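You operate a simulated robot arm through the tools that you are given. There is no shell and no other tool. Be economical: measure what you need, move in short steps, check, and stop when the job is done.

Carry out the task below with a simulated two-armed robot. There is one attempt and no reset: what you move stays moved.

TASK
Jog the blemish to the pointer, wipe the dust off it and paint it over.
Fine: grey cloth first, then the black brush; both go back. The paint pot stands open and may stay so.

It is judged by the outcome, as a careful person would: the job done as asked, and still so three seconds after it is handed in. It fails if anything else is knocked over, pushed out of place, dropped, spilled or broken. Flat cloth is picked up by pressing the open fingertips on it (5 to 10 N) and closing them slowly along it; thin cloth reads only 2 to 8 mm in the jaws.

THE ROBOT
Two 7-joint arms with two-finger parallel grippers on one trunk, on a base that drives. Base frame: it is fixed to the floor where the robot stands at the start and does not move with it; the origin is under the middle of the robot, x ahead of it, y to its left, z up. Units: m, rad, N and s.
The left shoulder is at the start at [0.05, 0.187, 1.088], the right one opposite. With the tool pointing down near the work surface each hand reaches from about 0.1 to 0.66 m from the robot's upright axis, wherever it stands, measured 20 degrees to its own side. Places, roughly: black brush [1.25, 1, 0.75]; blue cloth [1.5, 1, 0.75]; jog button [0.4, 0, 0.8]; orange brush [1.5, 1, 0.75]; paint pot [1.25, 1, 0.75]; white brush [1.25, 1, 0.75]. Payload 3.43 kg a hand.
The TCP of each hand is the grasp point between the finger pads, 0.03 m short of the fingertips. In the tool frame z runs along the fingers and y along their closing line. Largest opening 0.094 m; finger width 0.028, thickness 0.01; the body of the gripper, 0.05 by 0.096 m, starts 0.055 m behind the TCP.
Orientation is told as [roll, pitch, yaw] about the base's x, y, z axes, in that order, counted from this pose: with the fingers straight down and closing along the base's y, the tool's x points along the base's -x, its y along +y and its z along -z.

THE INTERFACE
- The arms move only by the tool jog_arm. It takes "left_rows", "right_rows" or both (then of equal length, played together; a hand with none holds still); each is a list that holds one entry, the list of rows, each a list of 7 numbers: the turn, a rotation vector about the base's x, y, z in rad, then the shift along the base's x, y, z in m, then the finger opening in m, from 0 to 0.094. In form: [[[ax, ay, az, dx, dy, dz, fingers], ...]]. A call has 1 to 20 rows; each row is the pose to reach, as a shift and turn from the pose commanded when the call began. Rows are played at 5 a second. More than 0.05 m and 0.15 rad between two rows, or a gripper value outside its range, and nothing of the call is played. Where a pose cannot be reached the arm comes as near as it can. A force on the tool above 40 N (or 10 N above the force at the start of the call, whichever is more), or a blocked arm, ends the call early, and 0.2 s more pass. Each finger travels about 0.153 m/s and halts on what it meets, pressing with about 21 N; the grip force reading is that of the motor and also rises with nothing between the fingers. The clock runs only during rows and for 0.2 s after the last one: add rows that repeat a pose to give the fingers time. It gives the time, the measured TCP pose, the force on the tool (base axes), the opening and the grip force at its end, in the units of the frame above (readings bear some noise), with the torque about the TCP (base axes, N m) and any sound that the robot's microphone picked up, and new pictures: "show" is both (left out), scene, wrist or none (wrist: the cameras of the hands that moved).
- Cameras (640 x 400 px; columns grow to the right, rows downward): "scene" is now at [0.1446, 0.0288, 1.2856]; the picture's right is [0.33, -0.94, 0.00], its down [-0.23, -0.08, -0.97] and it looks along [0.92, 0.32, -0.24] (base axes); focal length 214 px, centre (320, 200). "left" rides on the left gripper at [0.076, -0.014, -0.103] in its tool frame; the picture's right is [0.18, 0.98, 0.00], its down [-0.75, 0.14, -0.64] and it looks along [-0.63, 0.12, 0.77] (tool axes); focal length 243 px, centre (320, 200). "right" rides on the right gripper at [0.076, 0.014, -0.103] in its tool frame; the picture's right is [-0.18, 0.98, 0.00], its down [-0.75, -0.14, -0.64] and it looks along [-0.63, -0.12, 0.77] (tool axes); focal length 243 px, centre (320, 200). There is no depth. A picture from a camera that has moved, and an enlarged one, comes with that camera's place and axes in the base frame and with its lens.
- raise_lower(by): slides the trunk up (or, below 0, down) by that many m; the arms and the scene camera ride with it, the base frame stays. It gives what a move gives, with no picture.
- steer(legs): drives the robot by 1 to 6 legs, each [ahead, left, turn to the left] in m, m and rad, along the robot's own axes; the way and the turn of a leg run together, so that a leg with both is an arc; at most 1.5 m and 3.142 rad a leg. The arms and the cameras ride along, it lands a little off, and it stops where it bumps. It gives what a move gives, and a new picture of the scene camera.
- pan_tilt(pan, tilt): turns the head with the scene camera to pan (to the left, within 1.396 rad either way) and tilt (down, from -0.506 to 1.204), counted from straight ahead of the robot. It gives what a move gives, and a new picture of the scene camera.
- enlarge(camera, box): a new picture of the part [left, top, right, bottom] of that camera's present view, enlarged. It takes no simulated time.
- sign_off(): hands the job in; it is judged then, once.

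Go step by step. Nothing tells you exact positions but the pictures and the camera data: compare them with the known pose of the tool, close in by small moves and look again before you grip or let go. The budget is 120 turns and 260 pictures, counting those below and the enlarged ones. Unless the task says otherwise, let go and move clear before handing in.

The tools are called after "Emit:" by a JSON object that holds its "method" and its "body". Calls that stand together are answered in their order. jog_arm: Moves the arms, as the interface text tells. Its arguments: {"type":"object","properties":{"left_rows":{"type":"array","items":{"type":"array","items":{"type":"array","items":{"type":"number"}}}},"right_rows":{"type":"array","items":{"type":"array","items":{"type":"array","items":{"type":"number"}}}},"show":{"type":"string","enum":["both","scene","wrist","none"]}},"required":[]} The other tools are called the same way: raise_lower (by) slides the trunk up or down; steer (legs) drives the base; pan_tilt (pan, tilt) turns the head that bears the scene camera; enlarge (camera, box) takes an enlarged picture of a part of a camera's view; sign_off () hands the job in.

At the start:

```text
clock: 0.0
left_ee_pos: [0.2618, 0.2198, 1.2926]
left_orientation: [-0.001, -0.001, 0.002]
left_ft_force: [0.2, -0.3, -0.1]
left_torque: [0.02, -0.01, 0.01]
left_finger_gap: 0.0939
left_gripper_force: 0.0
right_ee_pos: [0.34, -0.0139, 1.2928]
right_orientation: [0.002, 0.0, -0.001]
right_ft_force: [-0.2, 0.0, -0.4]
right_torque: [-0.01, 0.0, -0.03]
right_finger_gap: 0.0941
right_gripper_force: 0.0
trunk travel left (down, up): [-0.303, 0.128]
robot x, y, heading: [0.0022, 0.0016, -0.002]
head pan, tilt: [0.333, 0.243]
```

scene: 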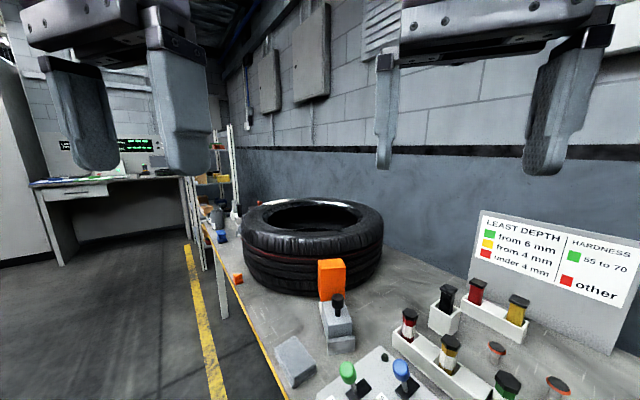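
right: 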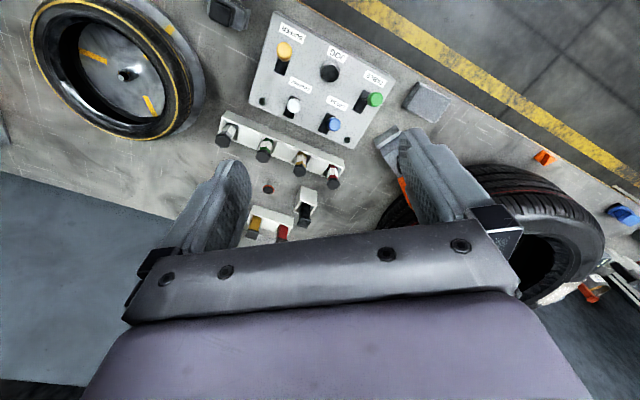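
left: 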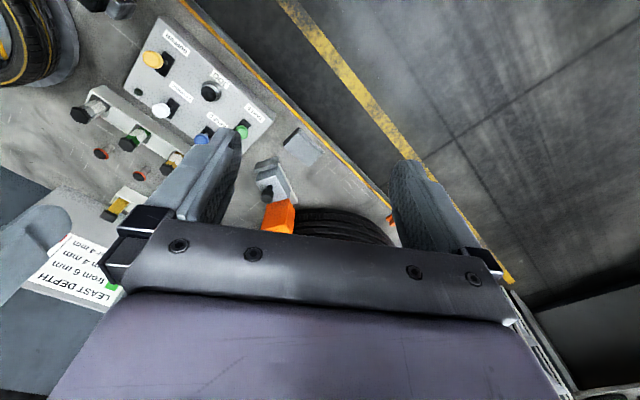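

I see a bench with a tyre, an orange pointer block and a control panel with levers and buttons. I'll look around with the head before moving anything.

Emit:
{"method": "pan_tilt", "body": {"pan": 0.0, "tilt": 0.8}}

Emit:
{"method": "enlarge", "body": {"camera": "right", "box": [200, 0, 440, 150]}}

Emit:
{"method": "enlarge", "body": {"camera": "left", "box": [60, 10, 320, 250]}}

```text
clock: 1.0
left_ee_pos: [0.2599, 0.2194, 1.2942]
left_orientation: [0.0, -0.001, 0.002]
left_ft_force: [-0.7, -0.2, -0.9]
left_torque: [0.02, 0.02, 0.0]
left_finger_gap: 0.094
left_gripper_force: 0.0
right_ee_pos: [0.3401, -0.014, 1.2937]
right_orientation: [0.002, -0.002, -0.001]
right_ft_force: [-0.4, -0.3, 0.4]
right_torque: [0.01, 0.03, 0.01]
right_finger_gap: 0.0943
right_gripper_force: 0.1
trunk travel left (down, up): [-0.303, 0.128]
robot x, y, heading: [0.001, 0.0021, 0.002]
head pan, tilt: [0.0, 0.799]
camera scene: at [0.1371, -0.0018, 1.2359], right [0.0, -1.0, 0.0], down [-0.72, 0.0, -0.7], along [0.7, 0.0, -0.72], focal length 214 px, centre (320, 200)
```

scene: 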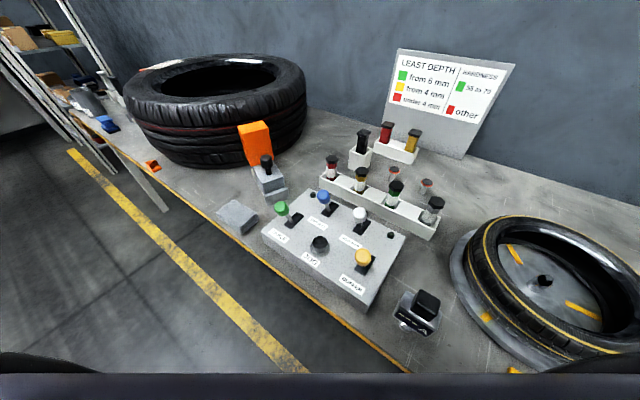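

```text
2.67 times, centred on (320, 75) of right
camera zoom: at [0.2656, 0.0009, 1.397], right [0.18, 0.98, 0.0], down [0.75, -0.14, 0.64], along [0.63, -0.12, -0.77], focal length 647 px, centre (320, 533)
```

zoom: 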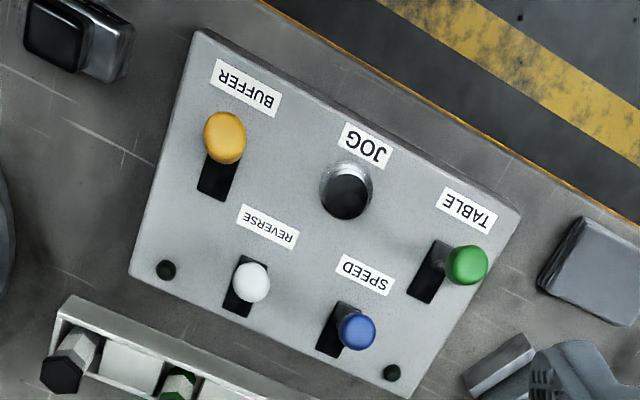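

```text
1.67 times, centred on (190, 130) of left
camera zoom: at [0.1848, 0.2063, 1.3957], right [-0.19, 0.98, 0.0], down [0.75, 0.14, 0.64], along [0.63, 0.12, -0.77], focal length 404 px, centre (537, 317)
```

zoom: 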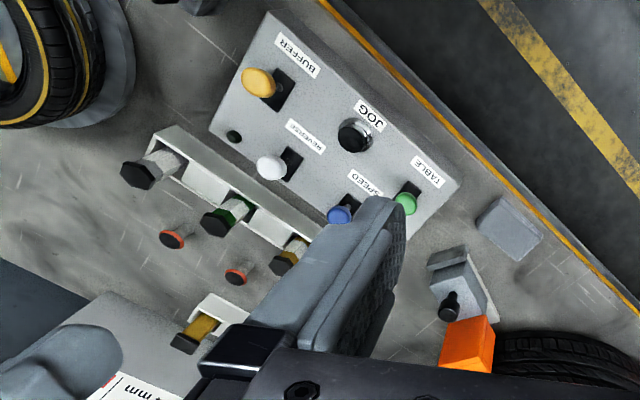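

The panel has TABLE, SPEED, REVERSE and BUFFER levers plus the JOG button. I'll look left at the rest of the bench for brushes, cloths and the pot.

Emit:
{"method": "pan_tilt", "body": {"pan": 0.65, "tilt": 0.35}}

Emit:
{"method": "enlarge", "body": {"camera": "scene", "box": [240, 130, 480, 280]}}

Emit:
{"method": "enlarge", "body": {"camera": "scene", "box": [390, 180, 640, 340]}}

```text
clock: 2.0
left_ee_pos: [0.2617, 0.2204, 1.2944]
left_orientation: [-0.004, 0.0, 0.001]
left_ft_force: [0.8, -0.3, 0.1]
left_torque: [0.0, 0.04, 0.01]
left_finger_gap: 0.094
left_gripper_force: 0.2
right_ee_pos: [0.342, -0.0136, 1.2951]
right_orientation: [0.003, 0.0, 0.001]
right_ft_force: [0.5, 1.3, 0.6]
right_torque: [-0.01, -0.02, -0.02]
right_finger_gap: 0.0942
right_gripper_force: 0.0
trunk travel left (down, up): [-0.303, 0.128]
robot x, y, heading: [-0.0023, 0.0004, -0.0]
head pan, tilt: [0.649, 0.351]
camera scene: at [0.1306, 0.0544, 1.2754], right [0.6, -0.8, 0.0], down [-0.27, -0.21, -0.94], along [0.75, 0.57, -0.34], focal length 214 px, centre (320, 200)
```

scene: 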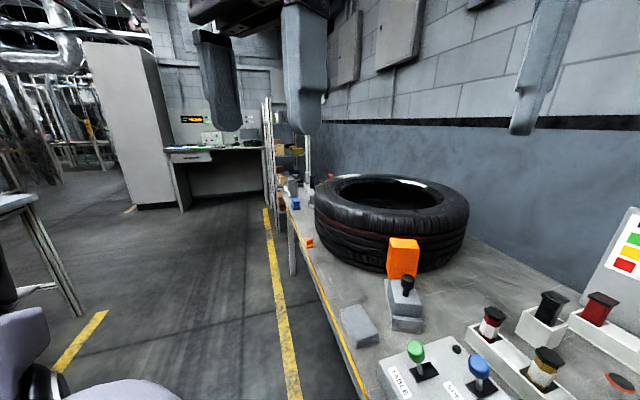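

```text
2.67 times, centred on (360, 205) of scene
camera zoom: at [0.1306, 0.0544, 1.2754], right [0.6, -0.8, 0.0], down [-0.27, -0.21, -0.94], along [0.75, 0.57, -0.34], focal length 572 px, centre (213, 187)
```

zoom: 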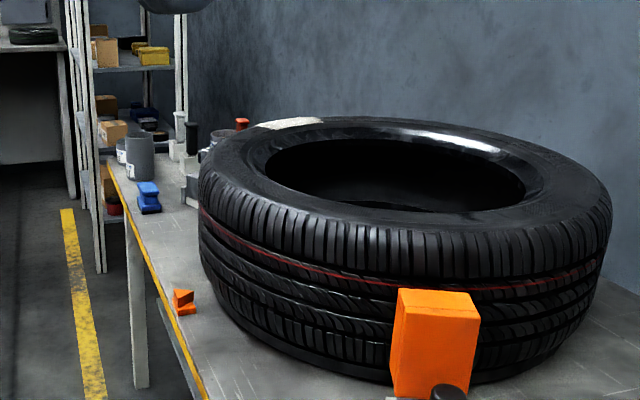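

```text
2.50 times, centred on (515, 260) of scene
camera zoom: at [0.1306, 0.0544, 1.2754], right [0.6, -0.8, 0.0], down [-0.27, -0.21, -0.94], along [0.75, 0.57, -0.34], focal length 536 px, centre (-168, 50)
```

zoom: 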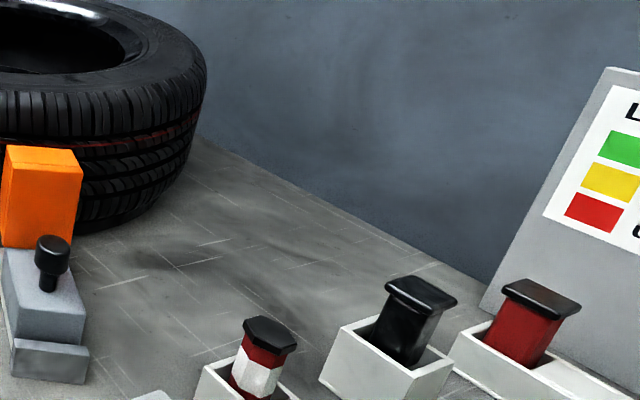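

The big tyre has a whitish dusty patch on its far top sidewall and a small orange wedge at its front-left (likely the pointer). I'll check the right side too.

Emit:
{"method": "pan_tilt", "body": {"pan": -0.5, "tilt": 0.7}}

Emit:
{"method": "enlarge", "body": {"camera": "scene", "box": [200, 120, 520, 320]}}

```text
clock: 3.4
left_ee_pos: [0.2616, 0.2206, 1.293]
left_orientation: [-0.002, -0.003, 0.002]
left_ft_force: [0.1, 0.3, 0.0]
left_torque: [0.01, 0.0, 0.0]
left_finger_gap: 0.0941
left_gripper_force: 0.1
right_ee_pos: [0.3408, -0.0128, 1.294]
right_orientation: [0.002, -0.001, -0.001]
right_ft_force: [0.5, -0.8, 0.6]
right_torque: [-0.01, -0.01, -0.01]
right_finger_gap: 0.0939
right_gripper_force: 0.1
trunk travel left (down, up): [-0.303, 0.128]
robot x, y, heading: [0.0012, 0.0026, 0.001]
head pan, tilt: [-0.499, 0.7]
camera scene: at [0.131, -0.0424, 1.2441], right [-0.48, -0.88, 0.0], down [-0.57, 0.31, -0.77], along [0.67, -0.37, -0.64], focal length 214 px, centre (320, 200)
```

scene: 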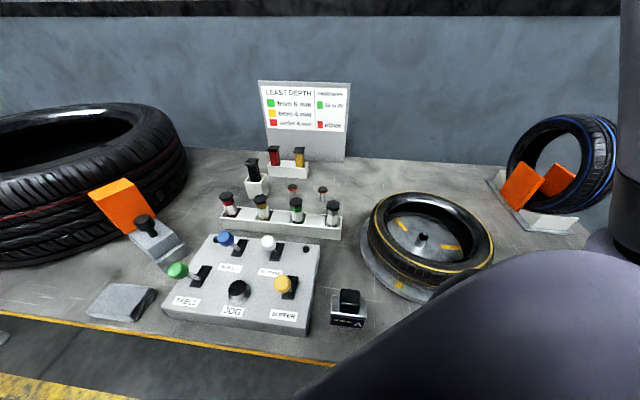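

```text
2.00 times, centred on (360, 220) of scene
camera zoom: at [0.131, -0.0424, 1.2441], right [-0.48, -0.88, 0.0], down [-0.57, 0.31, -0.77], along [0.67, -0.37, -0.64], focal length 429 px, centre (240, 160)
```

zoom: 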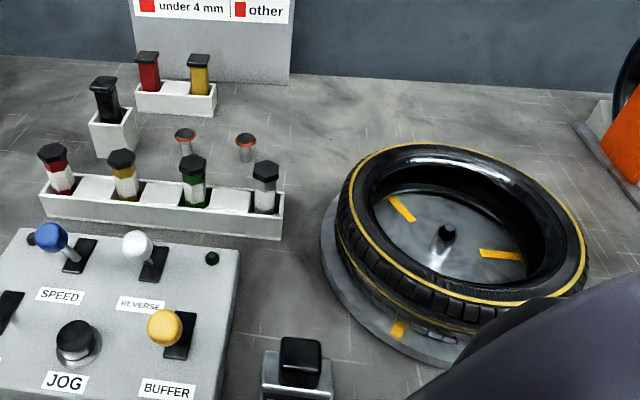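

I want a closer look at the grey item left of the panel and the big tyre's base.

Emit:
{"method": "enlarge", "body": {"camera": "scene", "box": [60, 220, 220, 340]}}

Emit:
{"method": "enlarge", "body": {"camera": "left", "box": [230, 110, 400, 250]}}

Emit:
{"method": "steer", "body": {"legs": [[0.0, 0.6, 0.0]]}}

```text
3.33 times, centred on (140, 280) of scene
camera zoom: at [0.131, -0.0424, 1.2441], right [-0.48, -0.88, 0.0], down [-0.57, 0.31, -0.77], along [0.67, -0.37, -0.64], focal length 715 px, centre (920, -67)
```

zoom: 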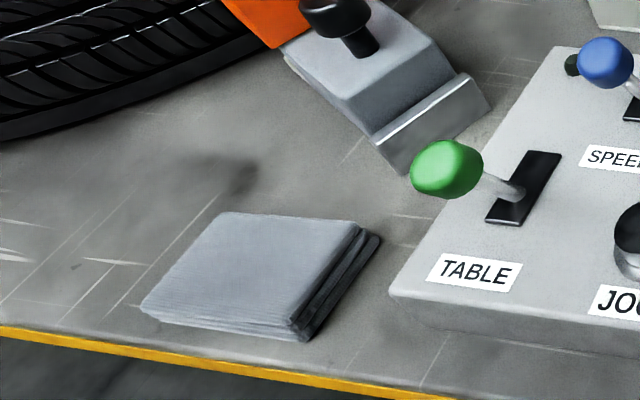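

```text
2.86 times, centred on (315, 180) of left
camera zoom: at [0.1848, 0.2063, 1.3957], right [-0.19, 0.98, 0.0], down [0.75, 0.14, 0.64], along [0.63, 0.12, -0.77], focal length 693 px, centre (334, 257)
```

zoom: 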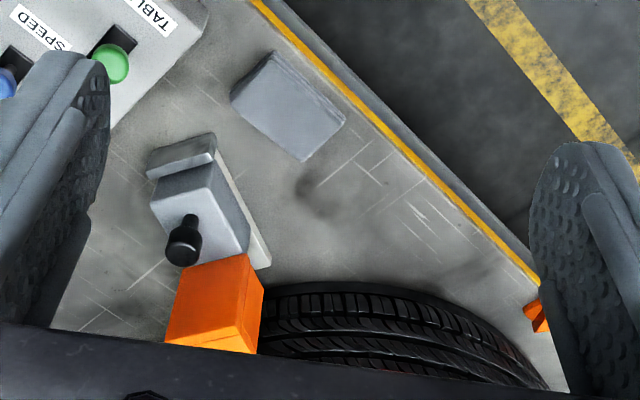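

```text
clock: 9.1
left_ee_pos: [0.2617, 0.8207, 1.2937]
left_orientation: [-0.003, -0.002, -0.001]
left_ft_force: [0.8, -0.2, -0.3]
left_torque: [0.01, 0.0, -0.02]
left_finger_gap: 0.0939
left_gripper_force: 0.0
right_ee_pos: [0.3416, 0.5865, 1.294]
right_orientation: [0.001, 0.001, -0.002]
right_ft_force: [-0.4, 0.8, -0.7]
right_torque: [0.01, -0.02, 0.02]
right_finger_gap: 0.094
right_gripper_force: 0.0
trunk travel left (down, up): [-0.303, 0.128]
robot x, y, heading: [0.0007, 0.5997, -0.0]
head pan, tilt: [-0.499, 0.7]
camera scene: at [0.1312, 0.5579, 1.2441], right [-0.48, -0.88, 0.0], down [-0.57, 0.31, -0.77], along [0.67, -0.37, -0.64], focal length 214 px, centre (320, 200)
```

scene: 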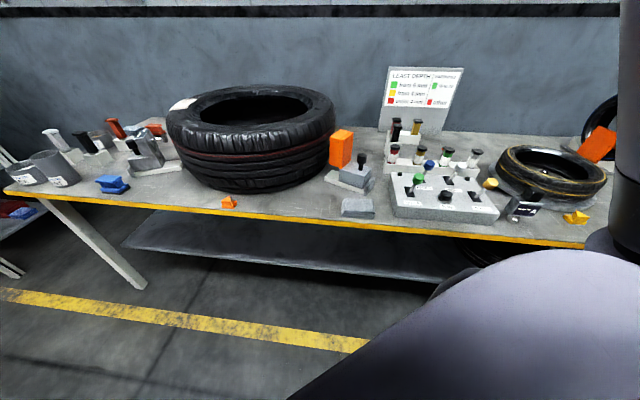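

The grey folded cloth lies left of the panel; brush holders and cans stand at the bench's left end; each tyre has a wedge pointer. The bench is rotated about -0.63 rad, so I'll square up to it between panel and big tyre.

Emit:
{"method": "steer", "body": {"legs": [[0, 0, -0.633], [0.33, -0.03, 0]]}}

Emit:
{"method": "pan_tilt", "body": {"pan": 0.3, "tilt": 0.7}}

```text
clock: 13.0
left_ee_pos: [0.5882, 0.4029, 1.2934]
left_orientation: [-0.003, -0.001, -0.635]
left_ft_force: [0.6, 0.3, -0.2]
left_torque: [-0.02, 0.02, 0.0]
left_finger_gap: 0.0939
left_gripper_force: 0.0
right_ee_pos: [0.5136, 0.1679, 1.2937]
right_orientation: [0.002, 0.0, -0.636]
right_ft_force: [-0.4, 0.2, -0.3]
right_torque: [0.03, 0.03, 0.01]
right_finger_gap: 0.094
right_gripper_force: 0.1
trunk travel left (down, up): [-0.303, 0.128]
robot x, y, heading: [0.2433, 0.3832, -0.641]
head pan, tilt: [-0.499, 0.7]
camera scene: at [0.3278, 0.2674, 1.244], right [-0.91, -0.42, 0.0], down [-0.27, 0.58, -0.76], along [0.32, -0.69, -0.64], focal length 214 px, centre (320, 200)
```

scene: 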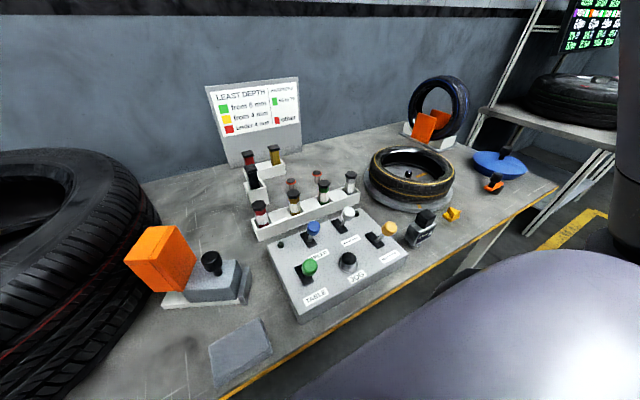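

```text
clock: 14.2
left_ee_pos: [0.5873, 0.4025, 1.294]
left_orientation: [-0.001, -0.001, -0.636]
left_ft_force: [-0.3, 0.1, -0.7]
left_torque: [-0.04, 0.0, 0.01]
left_finger_gap: 0.0941
left_gripper_force: 0.1
right_ee_pos: [0.5127, 0.168, 1.2943]
right_orientation: [0.001, -0.002, -0.637]
right_ft_force: [-0.4, 1.0, -0.1]
right_torque: [-0.01, -0.01, -0.01]
right_finger_gap: 0.0941
right_gripper_force: 0.1
trunk travel left (down, up): [-0.303, 0.128]
robot x, y, heading: [0.2482, 0.3821, -0.64]
head pan, tilt: [0.3, 0.7]
camera scene: at [0.3718, 0.3167, 1.2441], right [-0.33, -0.94, 0.0], down [-0.61, 0.21, -0.76], along [0.72, -0.25, -0.64], focal length 214 px, centre (320, 200)
```

scene: 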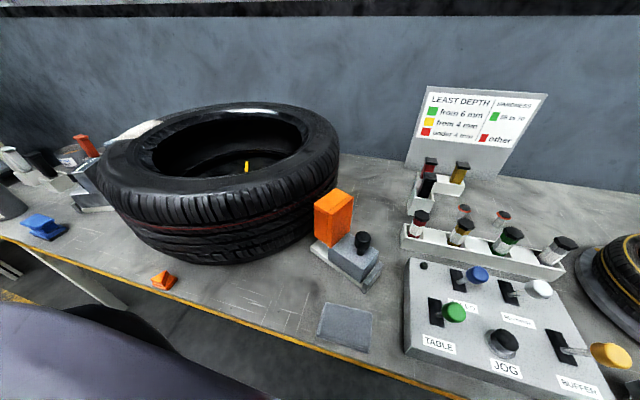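

The big tyre's top is at about z 1.02, centre near (0.96, 0.36), with the blemish at about (1.07, 0.60) and the wedge pointer at (0.76, 0.58). I'll bring the closed right hand above JOG at about (0.384, -0.012).

Emit:
{"method": "jog_arm", "body": {"right_rows": [[[0, 0, 0, -0.02, -0.03, -0.03, 0.04], [0, 0, 0, -0.04, -0.06, -0.06, 0], [0, 0, 0, -0.06, -0.085, -0.09, 0], [0, 0, 0, -0.08, -0.11, -0.12, 0], [0, 0, 0, -0.1, -0.14, -0.15, 0], [0, 0, 0, -0.12, -0.165, -0.18, 0], [0, 0, 0, -0.129, -0.18, -0.22, 0], [0, 0, 0, -0.129, -0.18, -0.27, 0], [0, 0, 0, -0.129, -0.18, -0.32, 0], [0, 0, 0, -0.129, -0.18, -0.34, 0], [0, 0, 0, -0.129, -0.18, -0.34, 0]]]}}

```text
clock: 16.6
left_ee_pos: [0.5877, 0.4028, 1.2927]
left_orientation: [-0.001, -0.002, -0.637]
left_ft_force: [0.1, 0.4, 0.2]
left_torque: [-0.01, 0.01, 0.0]
left_finger_gap: 0.094
left_gripper_force: 0.1
right_ee_pos: [0.3842, -0.0137, 0.9544]
right_orientation: [0.003, 0.0, -0.638]
right_ft_force: [1.0, -0.9, 0.5]
right_torque: [0.0, -0.01, 0.02]
right_finger_gap: 0.0002
right_gripper_force: 21.0
trunk travel left (down, up): [-0.303, 0.128]
robot x, y, heading: [0.2488, 0.3802, -0.643]
head pan, tilt: [0.3, 0.7]
camera scene: at [0.3718, 0.3167, 1.2441], right [-0.33, -0.94, 0.0], down [-0.61, 0.21, -0.76], along [0.72, -0.25, -0.64], focal length 214 px, centre (320, 200)
camera right: at [0.3321, 0.043, 1.0568], right [0.73, 0.68, 0.0], down [0.52, -0.56, 0.64], along [0.44, -0.47, -0.77], focal length 243 px, centre (320, 200)
```

scene: 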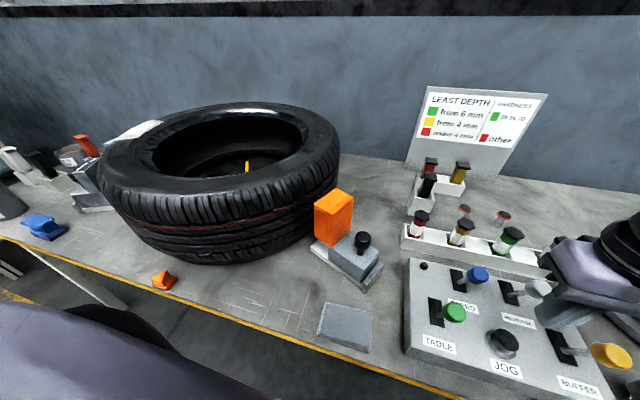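
right: 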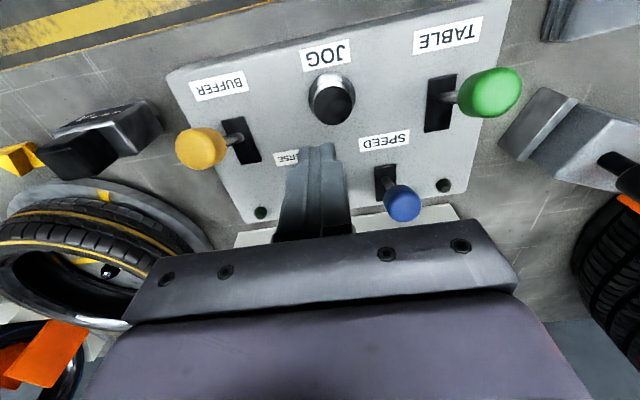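

JOG's cap triangulates to about (0.384, 0.003, 0.85). I'll shift over it, press gently and retreat, then see how the table moved.

Emit:
{"method": "jog_arm", "body": {"right_rows": [[[0, 0, 0, 0, 0.016, 0, 0], [0, 0, 0, 0, 0.016, -0.03, 0], [0, 0, 0, 0, 0.016, -0.05, 0], [0, 0, 0, 0, 0.016, -0.06, 0], [0, 0, 0, 0, 0.016, -0.06, 0]]]}}

Emit:
{"method": "enlarge", "body": {"camera": "right", "box": [240, 20, 400, 220]}}

```text
clock: 17.8
left_ee_pos: [0.5875, 0.4036, 1.2933]
left_orientation: [-0.001, -0.002, -0.636]
left_ft_force: [-0.2, 0.2, 0.3]
left_torque: [-0.01, -0.02, 0.0]
left_finger_gap: 0.0938
left_gripper_force: 0.0
right_ee_pos: [0.3854, 0.0041, 0.8934]
right_orientation: [0.001, 0.0, -0.636]
right_ft_force: [0.6, 0.2, 0.2]
right_torque: [0.0, -0.01, 0.01]
right_finger_gap: 0.0
right_gripper_force: 21.4
trunk travel left (down, up): [-0.303, 0.128]
robot x, y, heading: [0.2492, 0.3796, -0.639]
head pan, tilt: [0.3, 0.7]
camera scene: at [0.3718, 0.3167, 1.2441], right [-0.33, -0.94, 0.0], down [-0.61, 0.21, -0.76], along [0.72, -0.25, -0.64], focal length 214 px, centre (320, 200)
camera right: at [0.3322, 0.0602, 0.997], right [0.73, 0.68, 0.0], down [0.52, -0.56, 0.64], along [0.44, -0.47, -0.77], focal length 243 px, centre (320, 200)
```

scene: 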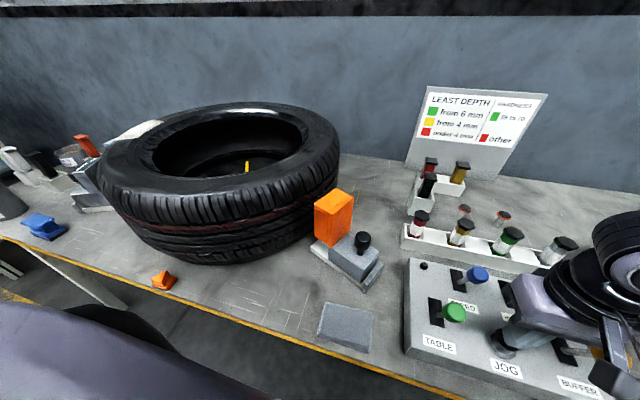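
right: 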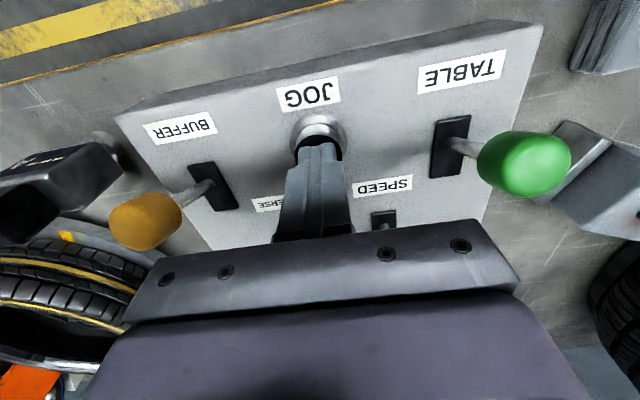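

```text
2.00 times, centred on (320, 120) of right
camera zoom: at [0.3322, 0.0602, 0.997], right [0.73, 0.68, 0.0], down [0.52, -0.56, 0.64], along [0.44, -0.47, -0.77], focal length 485 px, centre (320, 360)
```

zoom: 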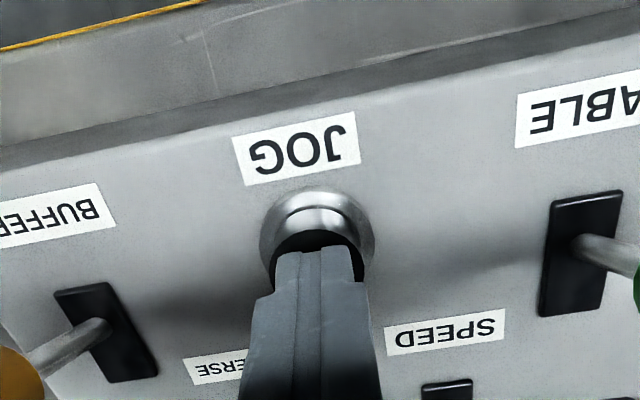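

The fingertip is right above the JOG cap. I'll press down slowly and lift.

Emit:
{"method": "jog_arm", "body": {"right_rows": [[[0, 0, 0, -0.003, 0.002, -0.012, 0], [0, 0, 0, -0.003, 0.002, -0.017, 0], [0, 0, 0, -0.003, 0.002, -0.021, 0], [0, 0, 0, -0.003, 0.002, -0.024, 0]]]}}

```text
clock: 18.8
left_ee_pos: [0.587, 0.4048, 1.2932]
left_orientation: [0.0, -0.003, -0.635]
left_ft_force: [-0.4, 0.0, 0.2]
left_torque: [0.0, 0.01, -0.01]
left_finger_gap: 0.0939
left_gripper_force: 0.1
right_ee_pos: [0.3814, 0.0053, 0.8728]
right_orientation: [0.001, -0.008, -0.637]
right_ft_force: [-3.2, -6.8, 32.2]
right_torque: [-0.17, 0.08, 0.07]
right_finger_gap: 0.0
right_gripper_force: 20.8
trunk travel left (down, up): [-0.303, 0.128]
robot x, y, heading: [0.2476, 0.3788, -0.642]
head pan, tilt: [0.3, 0.7]
heard: click
camera scene: at [0.3708, 0.318, 1.2448], right [-0.33, -0.94, 0.0], down [-0.61, 0.21, -0.77], along [0.72, -0.25, -0.64], focal length 214 px, centre (320, 200)
camera right: at [0.3289, 0.0624, 0.9753], right [0.73, 0.68, 0.0], down [0.52, -0.56, 0.65], along [0.44, -0.47, -0.76], focal length 243 px, centre (320, 200)
```

scene: 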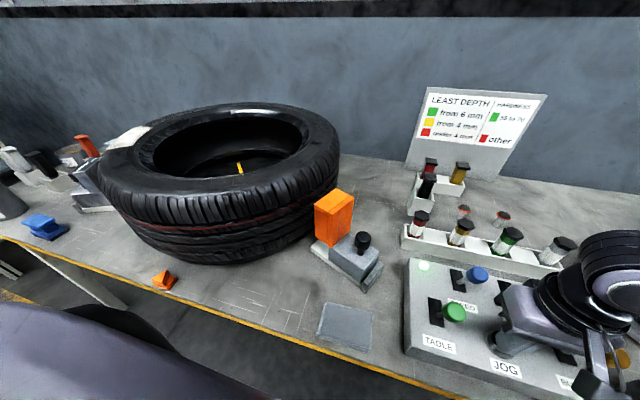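
right: 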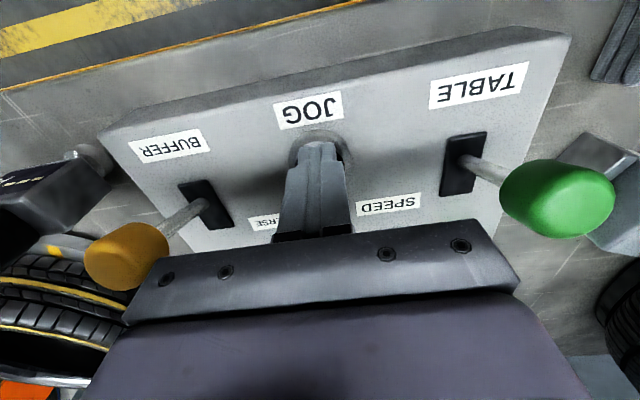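

The table turns counter-clockwise while JOG is held (lamp lit), carrying the blemish towards the wedge. I'll hold it and watch.

Emit:
{"method": "jog_arm", "body": {"right_rows": [[[0, 0, 0, 0, 0, 0, 0], [0, 0, 0, 0, 0, 0, 0], [0, 0, 0, 0, 0, 0, 0], [0, 0, 0, 0, 0, 0, 0], [0, 0, 0, 0, 0, 0, 0], [0, 0, 0, 0, 0, 0, 0], [0, 0, 0, 0, 0, 0, 0], [0, 0, 0, 0, 0, 0, 0], [0, 0, 0, 0, 0, 0, 0], [0, 0, 0, 0, 0, 0, 0], [0, 0, 0, 0, 0, 0, 0], [0, 0, 0, 0, 0, 0, 0], [0, 0, 0, 0, 0, 0, 0], [0, 0, 0, 0, 0, 0, 0], [0, 0, 0, 0, 0, 0, 0]]], "show": "scene"}}

```text
clock: 21.9
left_ee_pos: [0.5861, 0.4037, 1.2933]
left_orientation: [-0.003, -0.004, -0.635]
left_ft_force: [0.3, 0.1, -0.8]
left_torque: [-0.03, 0.0, 0.0]
left_finger_gap: 0.094
left_gripper_force: 0.0
right_ee_pos: [0.3815, 0.0052, 0.8725]
right_orientation: [0.003, -0.007, -0.637]
right_ft_force: [-2.6, -11.4, 35.7]
right_torque: [-0.37, 0.07, -0.03]
right_finger_gap: 0.0003
right_gripper_force: 21.1
trunk travel left (down, up): [-0.303, 0.128]
robot x, y, heading: [0.2466, 0.3799, -0.632]
head pan, tilt: [0.3, 0.7]
camera scene: at [0.3708, 0.3179, 1.2444], right [-0.33, -0.94, 0.0], down [-0.61, 0.21, -0.77], along [0.72, -0.25, -0.64], focal length 214 px, centre (320, 200)
```

scene: 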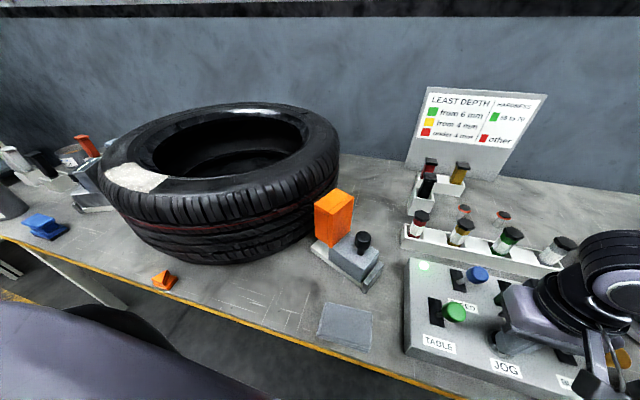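

The patch is already nearly in line with the wedge, so I release now.

Emit:
{"method": "jog_arm", "body": {"right_rows": [[[0, 0, 0, 0, 0, 0.045, 0], [0, 0, 0, 0, 0, 0.09, 0]]], "show": "scene"}}

Emit:
{"method": "enlarge", "body": {"camera": "scene", "box": [80, 90, 360, 300]}}

```text
clock: 22.6
left_ee_pos: [0.5885, 0.4024, 1.2933]
left_orientation: [-0.003, -0.001, -0.635]
left_ft_force: [0.0, -0.1, -0.1]
left_torque: [-0.01, -0.05, -0.04]
left_finger_gap: 0.0938
left_gripper_force: 0.2
right_ee_pos: [0.3797, 0.0069, 0.9595]
right_orientation: [-0.001, 0.002, -0.635]
right_ft_force: [-0.7, -0.4, -0.1]
right_torque: [0.0, -0.03, 0.0]
right_finger_gap: 0.0001
right_gripper_force: 21.3
trunk travel left (down, up): [-0.303, 0.128]
robot x, y, heading: [0.249, 0.381, -0.638]
head pan, tilt: [0.3, 0.7]
camera scene: at [0.372, 0.3169, 1.2438], right [-0.33, -0.94, 0.0], down [-0.61, 0.21, -0.76], along [0.72, -0.25, -0.64], focal length 214 px, centre (320, 200)
```

scene: 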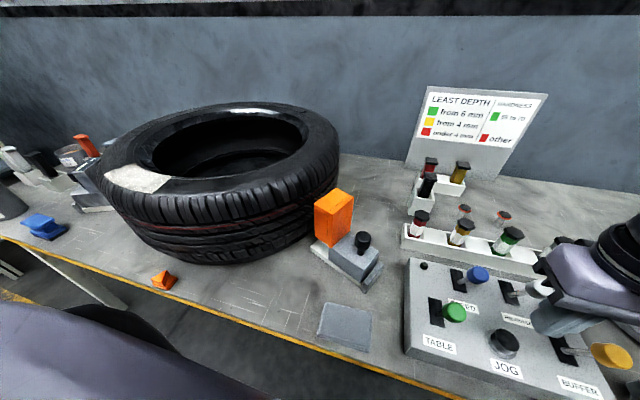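

```text
1.90 times, centred on (220, 195) of scene
camera zoom: at [0.372, 0.3169, 1.2438], right [-0.33, -0.94, 0.0], down [-0.61, 0.21, -0.76], along [0.72, -0.25, -0.64], focal length 408 px, centre (510, 210)
```

zoom: 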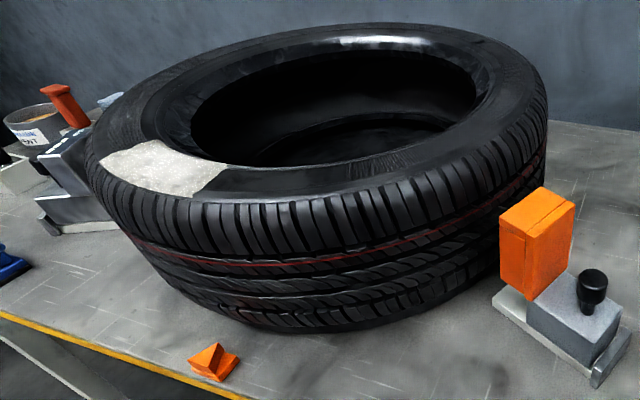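

The patch sits close to the wedge line; I'll raise the right hand and drive left to view it face-on from in front of the wedge.

Emit:
{"method": "jog_arm", "body": {"right_rows": [[[0, 0, 0, 0.01, 0.01, 0.045, 0], [0, 0, 0, 0.02, 0.02, 0.09, 0], [0, 0, 0, 0.03, 0.03, 0.135, 0.04], [0, 0, 0, 0.04, 0.04, 0.18, 0.09], [0, 0, 0, 0.05, 0.05, 0.225, 0.09], [0, 0, 0, 0.05, 0.06, 0.27, 0.09], [0, 0, 0, 0.05, 0.07, 0.3, 0.09]]], "show": "none"}}

Emit:
{"method": "pan_tilt", "body": {"pan": 0.0, "tilt": 0.9}}

Emit:
{"method": "steer", "body": {"legs": [[0, 0.35, 0]]}}

Emit:
{"method": "enlarge", "body": {"camera": "scene", "box": [160, 80, 480, 280]}}

```text
clock: 24.1
left_ee_pos: [0.5871, 0.4031, 1.2937]
left_orientation: [0.0, -0.006, -0.636]
left_ft_force: [-0.4, 0.5, 0.2]
left_torque: [0.0, 0.01, -0.04]
left_finger_gap: 0.0941
left_gripper_force: 0.2
right_ee_pos: [0.4303, 0.0765, 1.2608]
right_orientation: [0.001, 0.002, -0.638]
right_ft_force: [0.3, 0.6, -0.2]
right_torque: [-0.05, 0.01, -0.01]
right_finger_gap: 0.0901
right_gripper_force: 0.1
trunk travel left (down, up): [-0.303, 0.128]
robot x, y, heading: [0.2475, 0.383, -0.633]
head pan, tilt: [0.3, 0.7]
```

```text
clock: 24.9
left_ee_pos: [0.5877, 0.4039, 1.2939]
left_orientation: [-0.001, -0.002, -0.634]
left_ft_force: [0.0, 0.4, 0.1]
left_torque: [-0.03, 0.0, -0.01]
left_finger_gap: 0.094
left_gripper_force: 0.1
right_ee_pos: [0.4305, 0.0759, 1.2595]
right_orientation: [0.001, -0.001, -0.638]
right_ft_force: [0.1, -0.4, -0.4]
right_torque: [-0.01, -0.02, 0.04]
right_finger_gap: 0.09
right_gripper_force: 0.1
trunk travel left (down, up): [-0.303, 0.128]
robot x, y, heading: [0.2479, 0.3809, -0.637]
head pan, tilt: [0.0, 0.901]
camera scene: at [0.3524, 0.2999, 1.228], right [-0.59, -0.8, 0.0], down [-0.63, 0.47, -0.62], along [0.5, -0.37, -0.78], focal length 214 px, centre (320, 200)
```

scene: 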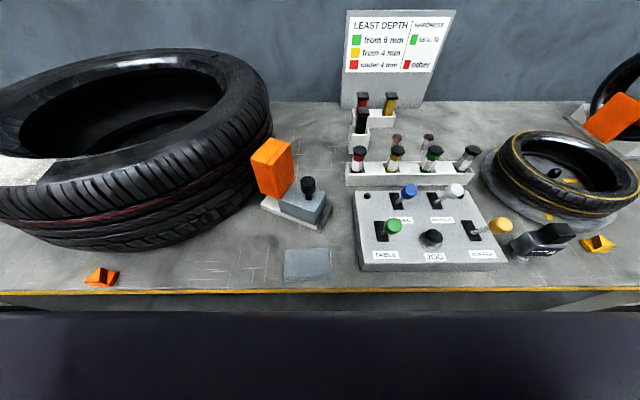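

```text
clock: 28.6
left_ee_pos: [0.7942, 0.6827, 1.2928]
left_orientation: [-0.002, -0.002, -0.637]
left_ft_force: [-0.7, 0.3, -0.3]
left_torque: [0.02, 0.01, 0.01]
left_finger_gap: 0.0939
left_gripper_force: 0.1
right_ee_pos: [0.6372, 0.3569, 1.2589]
right_orientation: [0.002, -0.001, -0.637]
right_ft_force: [-0.7, -0.1, -0.6]
right_torque: [0.06, -0.01, 0.01]
right_finger_gap: 0.0904
right_gripper_force: 0.0
trunk travel left (down, up): [-0.303, 0.128]
robot x, y, heading: [0.4505, 0.6581, -0.63]
head pan, tilt: [0.0, 0.901]
camera scene: at [0.5593, 0.5797, 1.2279], right [-0.59, -0.8, 0.0], down [-0.63, 0.47, -0.62], along [0.5, -0.37, -0.78], focal length 214 px, centre (320, 200)
```

scene: 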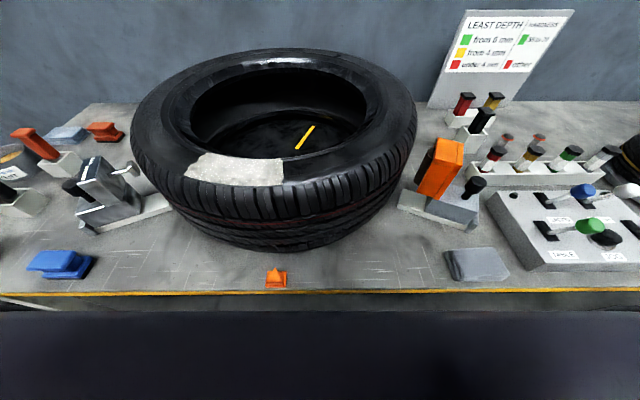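

```text
2.00 times, centred on (320, 180) of scene
camera zoom: at [0.5593, 0.5797, 1.2279], right [-0.59, -0.8, 0.0], down [-0.63, 0.47, -0.62], along [0.5, -0.37, -0.78], focal length 429 px, centre (320, 240)
```

zoom: 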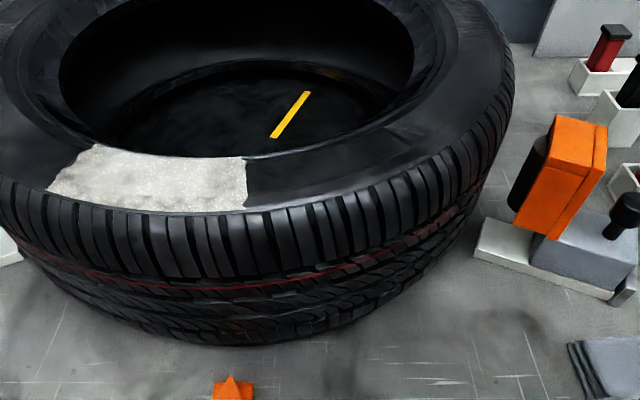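

The patch is ~3 cm (about 7°) left of the wedge line, so one short JOG tap is needed. I'll drive back right and position above JOG again.

Emit:
{"method": "steer", "body": {"legs": [[0, -0.3, 0]]}}

```text
clock: 31.8
left_ee_pos: [0.6185, 0.4445, 1.2924]
left_orientation: [-0.002, -0.001, -0.636]
left_ft_force: [0.0, 0.1, -0.3]
left_torque: [0.02, 0.0, -0.01]
left_finger_gap: 0.0941
left_gripper_force: 0.0
right_ee_pos: [0.4615, 0.1171, 1.2597]
right_orientation: [0.002, 0.0, -0.636]
right_ft_force: [-0.3, 0.2, 0.4]
right_torque: [0.01, -0.03, 0.01]
right_finger_gap: 0.0898
right_gripper_force: 0.0
trunk travel left (down, up): [-0.303, 0.128]
robot x, y, heading: [0.2795, 0.4219, -0.637]
head pan, tilt: [0.0, 0.901]
camera scene: at [0.3826, 0.3407, 1.2279], right [-0.59, -0.8, 0.0], down [-0.63, 0.47, -0.62], along [0.5, -0.37, -0.78], focal length 214 px, centre (320, 200)
```

scene: 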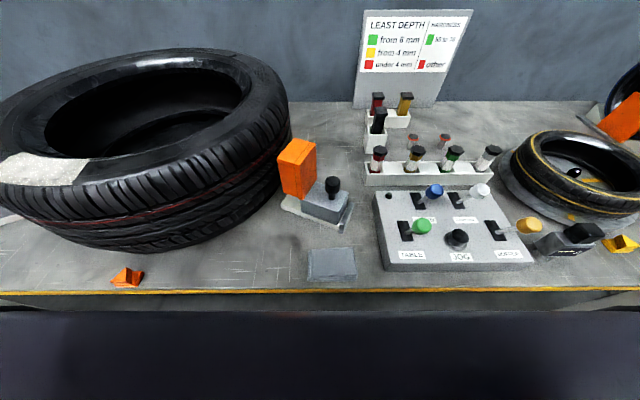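

Back in place; moving the closed right hand to just above JOG.

Emit:
{"method": "jog_arm", "body": {"right_rows": [[[0, 0, 0, -0.02, -0.028, -0.03, 0.04], [0, 0, 0, -0.04, -0.056, -0.06, 0], [0, 0, 0, -0.06, -0.084, -0.09, 0], [0, 0, 0, -0.0805, -0.112, -0.12, 0], [0, 0, 0, -0.0805, -0.112, -0.165, 0], [0, 0, 0, -0.0805, -0.112, -0.21, 0], [0, 0, 0, -0.0805, -0.112, -0.255, 0], [0, 0, 0, -0.0805, -0.112, -0.3, 0], [0, 0, 0, -0.0805, -0.112, -0.34, 0], [0, 0, 0, -0.0805, -0.112, -0.368, 0], [0, 0, 0, -0.0805, -0.112, -0.374, 0], [0, 0, 0, -0.0805, -0.112, -0.374, 0]]], "show": "wrist"}}

```text
clock: 34.4
left_ee_pos: [0.6181, 0.4442, 1.2931]
left_orientation: [-0.002, -0.003, -0.636]
left_ft_force: [0.1, -0.9, 0.0]
left_torque: [0.03, 0.04, 0.0]
left_finger_gap: 0.0938
left_gripper_force: 0.0
right_ee_pos: [0.3811, 0.0041, 0.8852]
right_orientation: [0.001, 0.001, -0.637]
right_ft_force: [0.5, -0.6, -1.3]
right_torque: [0.01, -0.03, -0.01]
right_finger_gap: 0.0001
right_gripper_force: 21.0
trunk travel left (down, up): [-0.303, 0.128]
robot x, y, heading: [0.2762, 0.4188, -0.634]
head pan, tilt: [0.0, 0.901]
camera right: at [0.3283, 0.0615, 0.9877], right [0.73, 0.68, 0.0], down [0.52, -0.56, 0.64], along [0.44, -0.47, -0.77], focal length 243 px, centre (320, 200)
```

right: 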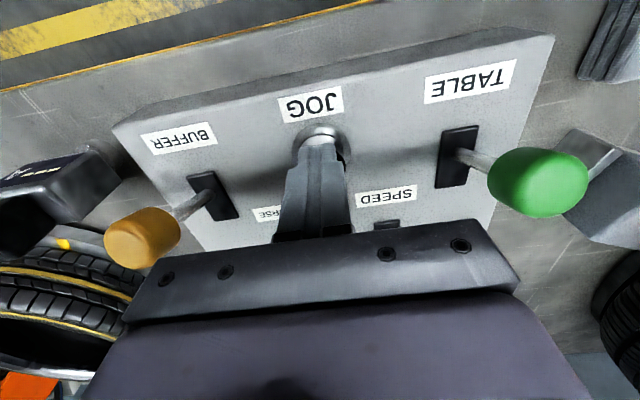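

Fingertip is over the JOG cap. One short tap.

Emit:
{"method": "jog_arm", "body": {"right_rows": [[[0, 0, 0, 0, 0, -0.016, 0], [0, 0, 0, 0, 0, 0.0, 0], [0, 0, 0, 0, 0, 0.04, 0]]], "show": "scene"}}

```text
clock: 35.2
left_ee_pos: [0.6177, 0.4437, 1.2945]
left_orientation: [-0.002, -0.001, -0.633]
left_ft_force: [-0.1, 0.0, -0.3]
left_torque: [-0.02, -0.02, -0.04]
left_finger_gap: 0.094
left_gripper_force: 0.1
right_ee_pos: [0.3811, 0.0063, 0.9247]
right_orientation: [0.002, 0.002, -0.636]
right_ft_force: [-0.4, -0.6, 0.7]
right_torque: [-0.01, 0.01, 0.0]
right_finger_gap: 0.0001
right_gripper_force: 20.9
trunk travel left (down, up): [-0.303, 0.128]
robot x, y, heading: [0.2793, 0.4237, -0.633]
head pan, tilt: [0.0, 0.901]
heard: click
camera scene: at [0.3829, 0.3408, 1.2277], right [-0.59, -0.8, 0.0], down [-0.63, 0.47, -0.62], along [0.5, -0.37, -0.78], focal length 214 px, centre (320, 200)
```

scene: 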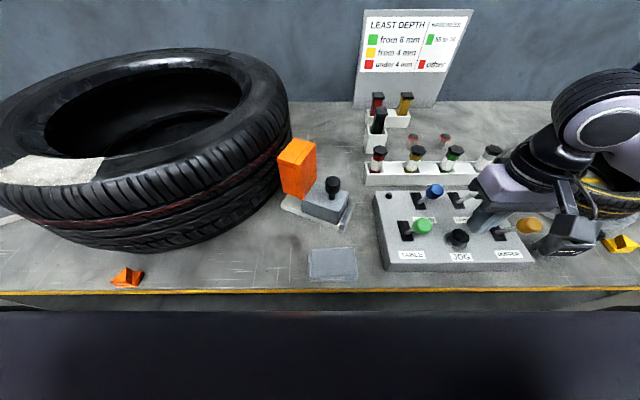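

The patch moved about 2 cm more towards the pointer. Now I'll bring the right hand, opened, over the grey cloth at about (0.513, 0.212) for a close look.

Emit:
{"method": "jog_arm", "body": {"right_rows": [[[0, 0, 0, 0.0, 0.0, 0.045, 0], [0, 0, 0, 0.01, 0.015, 0.085, 0.03], [0, 0, 0, 0.03, 0.05, 0.095, 0.06], [0, 0, 0, 0.055, 0.085, 0.095, 0.09], [0, 0, 0, 0.075, 0.12, 0.085, 0.09], [0, 0, 0, 0.095, 0.16, 0.07, 0.09], [0, 0, 0, 0.112, 0.195, 0.05, 0.09], [0, 0, 0, 0.112, 0.195, 0.05, 0.09]]]}}

Emit:
{"method": "enlarge", "body": {"camera": "right", "box": [200, 0, 480, 220]}}

```text
clock: 37.0
left_ee_pos: [0.6178, 0.4437, 1.2941]
left_orientation: [-0.001, -0.002, -0.634]
left_ft_force: [0.4, 0.2, 0.0]
left_torque: [-0.03, 0.0, 0.0]
left_finger_gap: 0.0941
left_gripper_force: 0.1
right_ee_pos: [0.4909, 0.1997, 0.9749]
right_orientation: [0.001, 0.0, -0.637]
right_ft_force: [0.9, 1.4, -0.4]
right_torque: [-0.01, -0.02, 0.0]
right_finger_gap: 0.0899
right_gripper_force: 0.0
trunk travel left (down, up): [-0.303, 0.128]
robot x, y, heading: [0.2791, 0.4226, -0.638]
head pan, tilt: [0.0, 0.901]
camera scene: at [0.3826, 0.3407, 1.2279], right [-0.59, -0.8, 0.0], down [-0.63, 0.47, -0.62], along [0.5, -0.37, -0.78], focal length 214 px, centre (320, 200)
camera right: at [0.4396, 0.2559, 1.0785], right [0.73, 0.68, 0.0], down [0.52, -0.56, 0.64], along [0.44, -0.47, -0.77], focal length 243 px, centre (320, 200)
```

scene: 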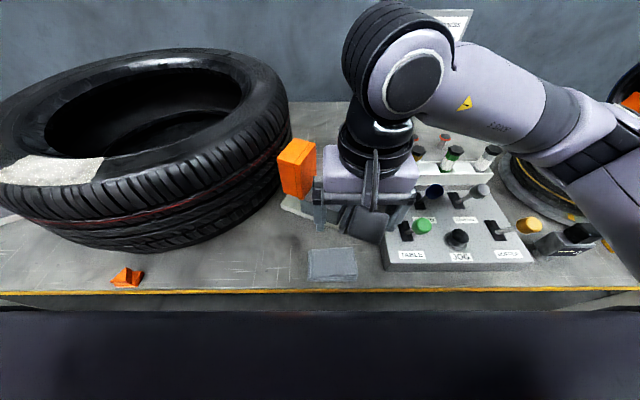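
right: 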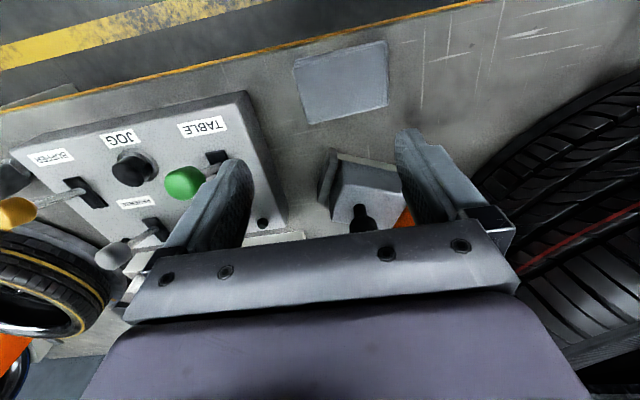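

```text
1.82 times, centred on (340, 110) of right
camera zoom: at [0.4396, 0.2559, 1.0785], right [0.73, 0.68, 0.0], down [0.52, -0.56, 0.64], along [0.44, -0.47, -0.77], focal length 441 px, centre (284, 364)
```

zoom: 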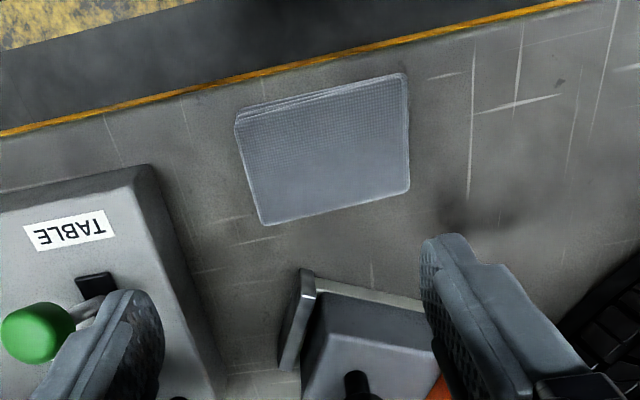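

The cloth is a folded stack about 11 x 8 cm centred near (0.514, 0.216). I'll centre over it, fingers 6 cm open, and come down close.

Emit:
{"method": "jog_arm", "body": {"right_rows": [[[0, 0, 0, 0.012, 0.008, -0.03, 0.07], [0, 0, 0, 0.023, 0.016, -0.07, 0.06], [0, 0, 0, 0.023, 0.016, -0.11, 0.06], [0, 0, 0, 0.023, 0.016, -0.145, 0.06], [0, 0, 0, 0.023, 0.016, -0.16, 0.06], [0, 0, 0, 0.023, 0.016, -0.16, 0.06]]]}}

Emit:
{"method": "enlarge", "body": {"camera": "right", "box": [200, 40, 480, 240]}}

```text
clock: 38.0
left_ee_pos: [0.6182, 0.4442, 1.2927]
left_orientation: [-0.003, -0.004, -0.633]
left_ft_force: [-0.4, -0.5, -0.1]
left_torque: [0.02, -0.01, 0.0]
left_finger_gap: 0.0938
left_gripper_force: 0.0
right_ee_pos: [0.5167, 0.2166, 0.8399]
right_orientation: [0.001, -0.004, -0.637]
right_ft_force: [-4.0, 0.0, 12.3]
right_torque: [-0.18, 0.32, -0.09]
right_finger_gap: 0.0597
right_gripper_force: 0.1
trunk travel left (down, up): [-0.303, 0.128]
robot x, y, heading: [0.2734, 0.4218, -0.636]
head pan, tilt: [0.0, 0.901]
stopped in row 5 (right hand): the force on the tool passed its limit at 63 N (the readings are from after the stop); the commanded pose is now the measured one
camera scene: at [0.3824, 0.341, 1.2282], right [-0.59, -0.8, 0.0], down [-0.63, 0.47, -0.62], along [0.5, -0.37, -0.78], focal length 214 px, centre (320, 200)
camera right: at [0.4634, 0.2728, 0.9427], right [0.73, 0.68, 0.0], down [0.52, -0.56, 0.64], along [0.44, -0.47, -0.77], focal length 243 px, centre (320, 200)
```

scene: 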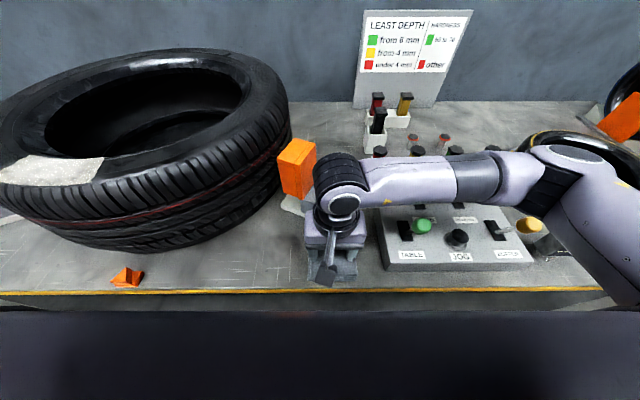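
right: 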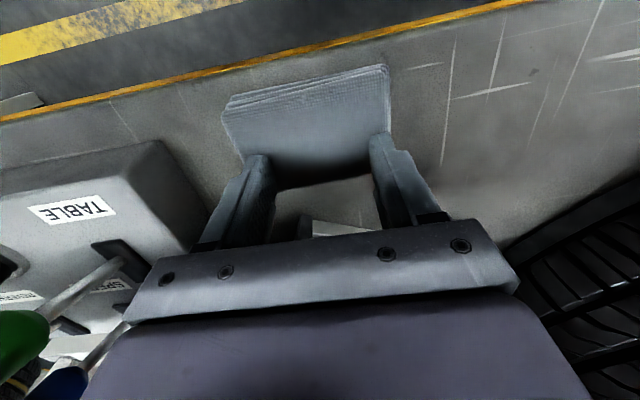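

```text
2.00 times, centred on (340, 140) of right
camera zoom: at [0.4634, 0.2728, 0.9427], right [0.73, 0.68, 0.0], down [0.52, -0.56, 0.64], along [0.44, -0.47, -0.77], focal length 485 px, centre (280, 320)
```

zoom: 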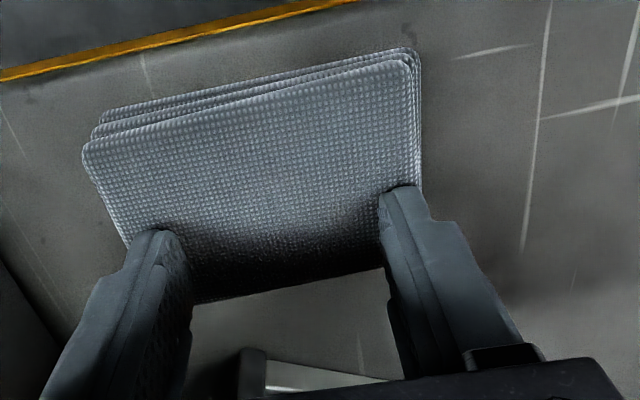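

The cloth's top is higher than assumed (fingertips touch at TCP z ≈ 0.84), and I'm at its far part. I'll lift slightly, shift 2 cm towards me, and press lightly again.

Emit:
{"method": "jog_arm", "body": {"right_rows": [[[0, 0, 0, 0, 0, 0.015, 0.06], [0, 0, 0, -0.014, 0.01, 0.015, 0.06], [0, 0, 0, -0.014, 0.01, 0.006, 0.06], [0, 0, 0, -0.014, 0.01, 0.002, 0.06], [0, 0, 0, -0.014, 0.01, 0.0, 0.06], [0, 0, 0, -0.014, 0.01, 0.0, 0.06]]], "show": "wrist"}}

```text
clock: 39.4
left_ee_pos: [0.6174, 0.4439, 1.2945]
left_orientation: [-0.003, -0.003, -0.635]
left_ft_force: [0.1, -0.4, 0.0]
left_torque: [0.03, -0.03, 0.0]
left_finger_gap: 0.0942
left_gripper_force: 0.0
right_ee_pos: [0.5014, 0.2269, 0.8402]
right_orientation: [0.003, -0.005, -0.635]
right_ft_force: [-1.3, 0.1, 13.2]
right_torque: [-0.21, 0.28, -0.01]
right_finger_gap: 0.0601
right_gripper_force: 0.1
trunk travel left (down, up): [-0.303, 0.128]
robot x, y, heading: [0.2758, 0.4207, -0.638]
head pan, tilt: [0.0, 0.901]
camera right: at [0.4495, 0.2829, 0.9426], right [0.73, 0.68, 0.0], down [0.52, -0.56, 0.64], along [0.44, -0.47, -0.76], focal length 243 px, centre (320, 200)
```

right: 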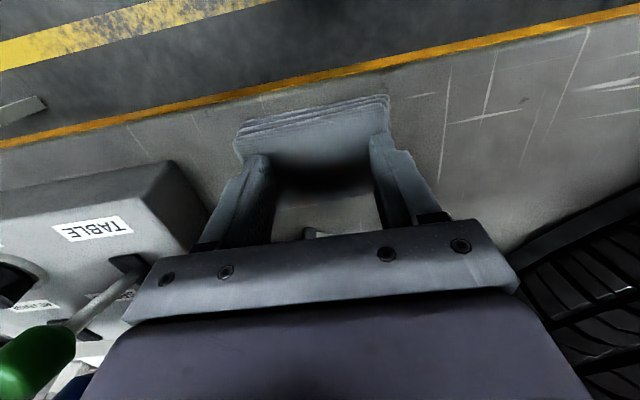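

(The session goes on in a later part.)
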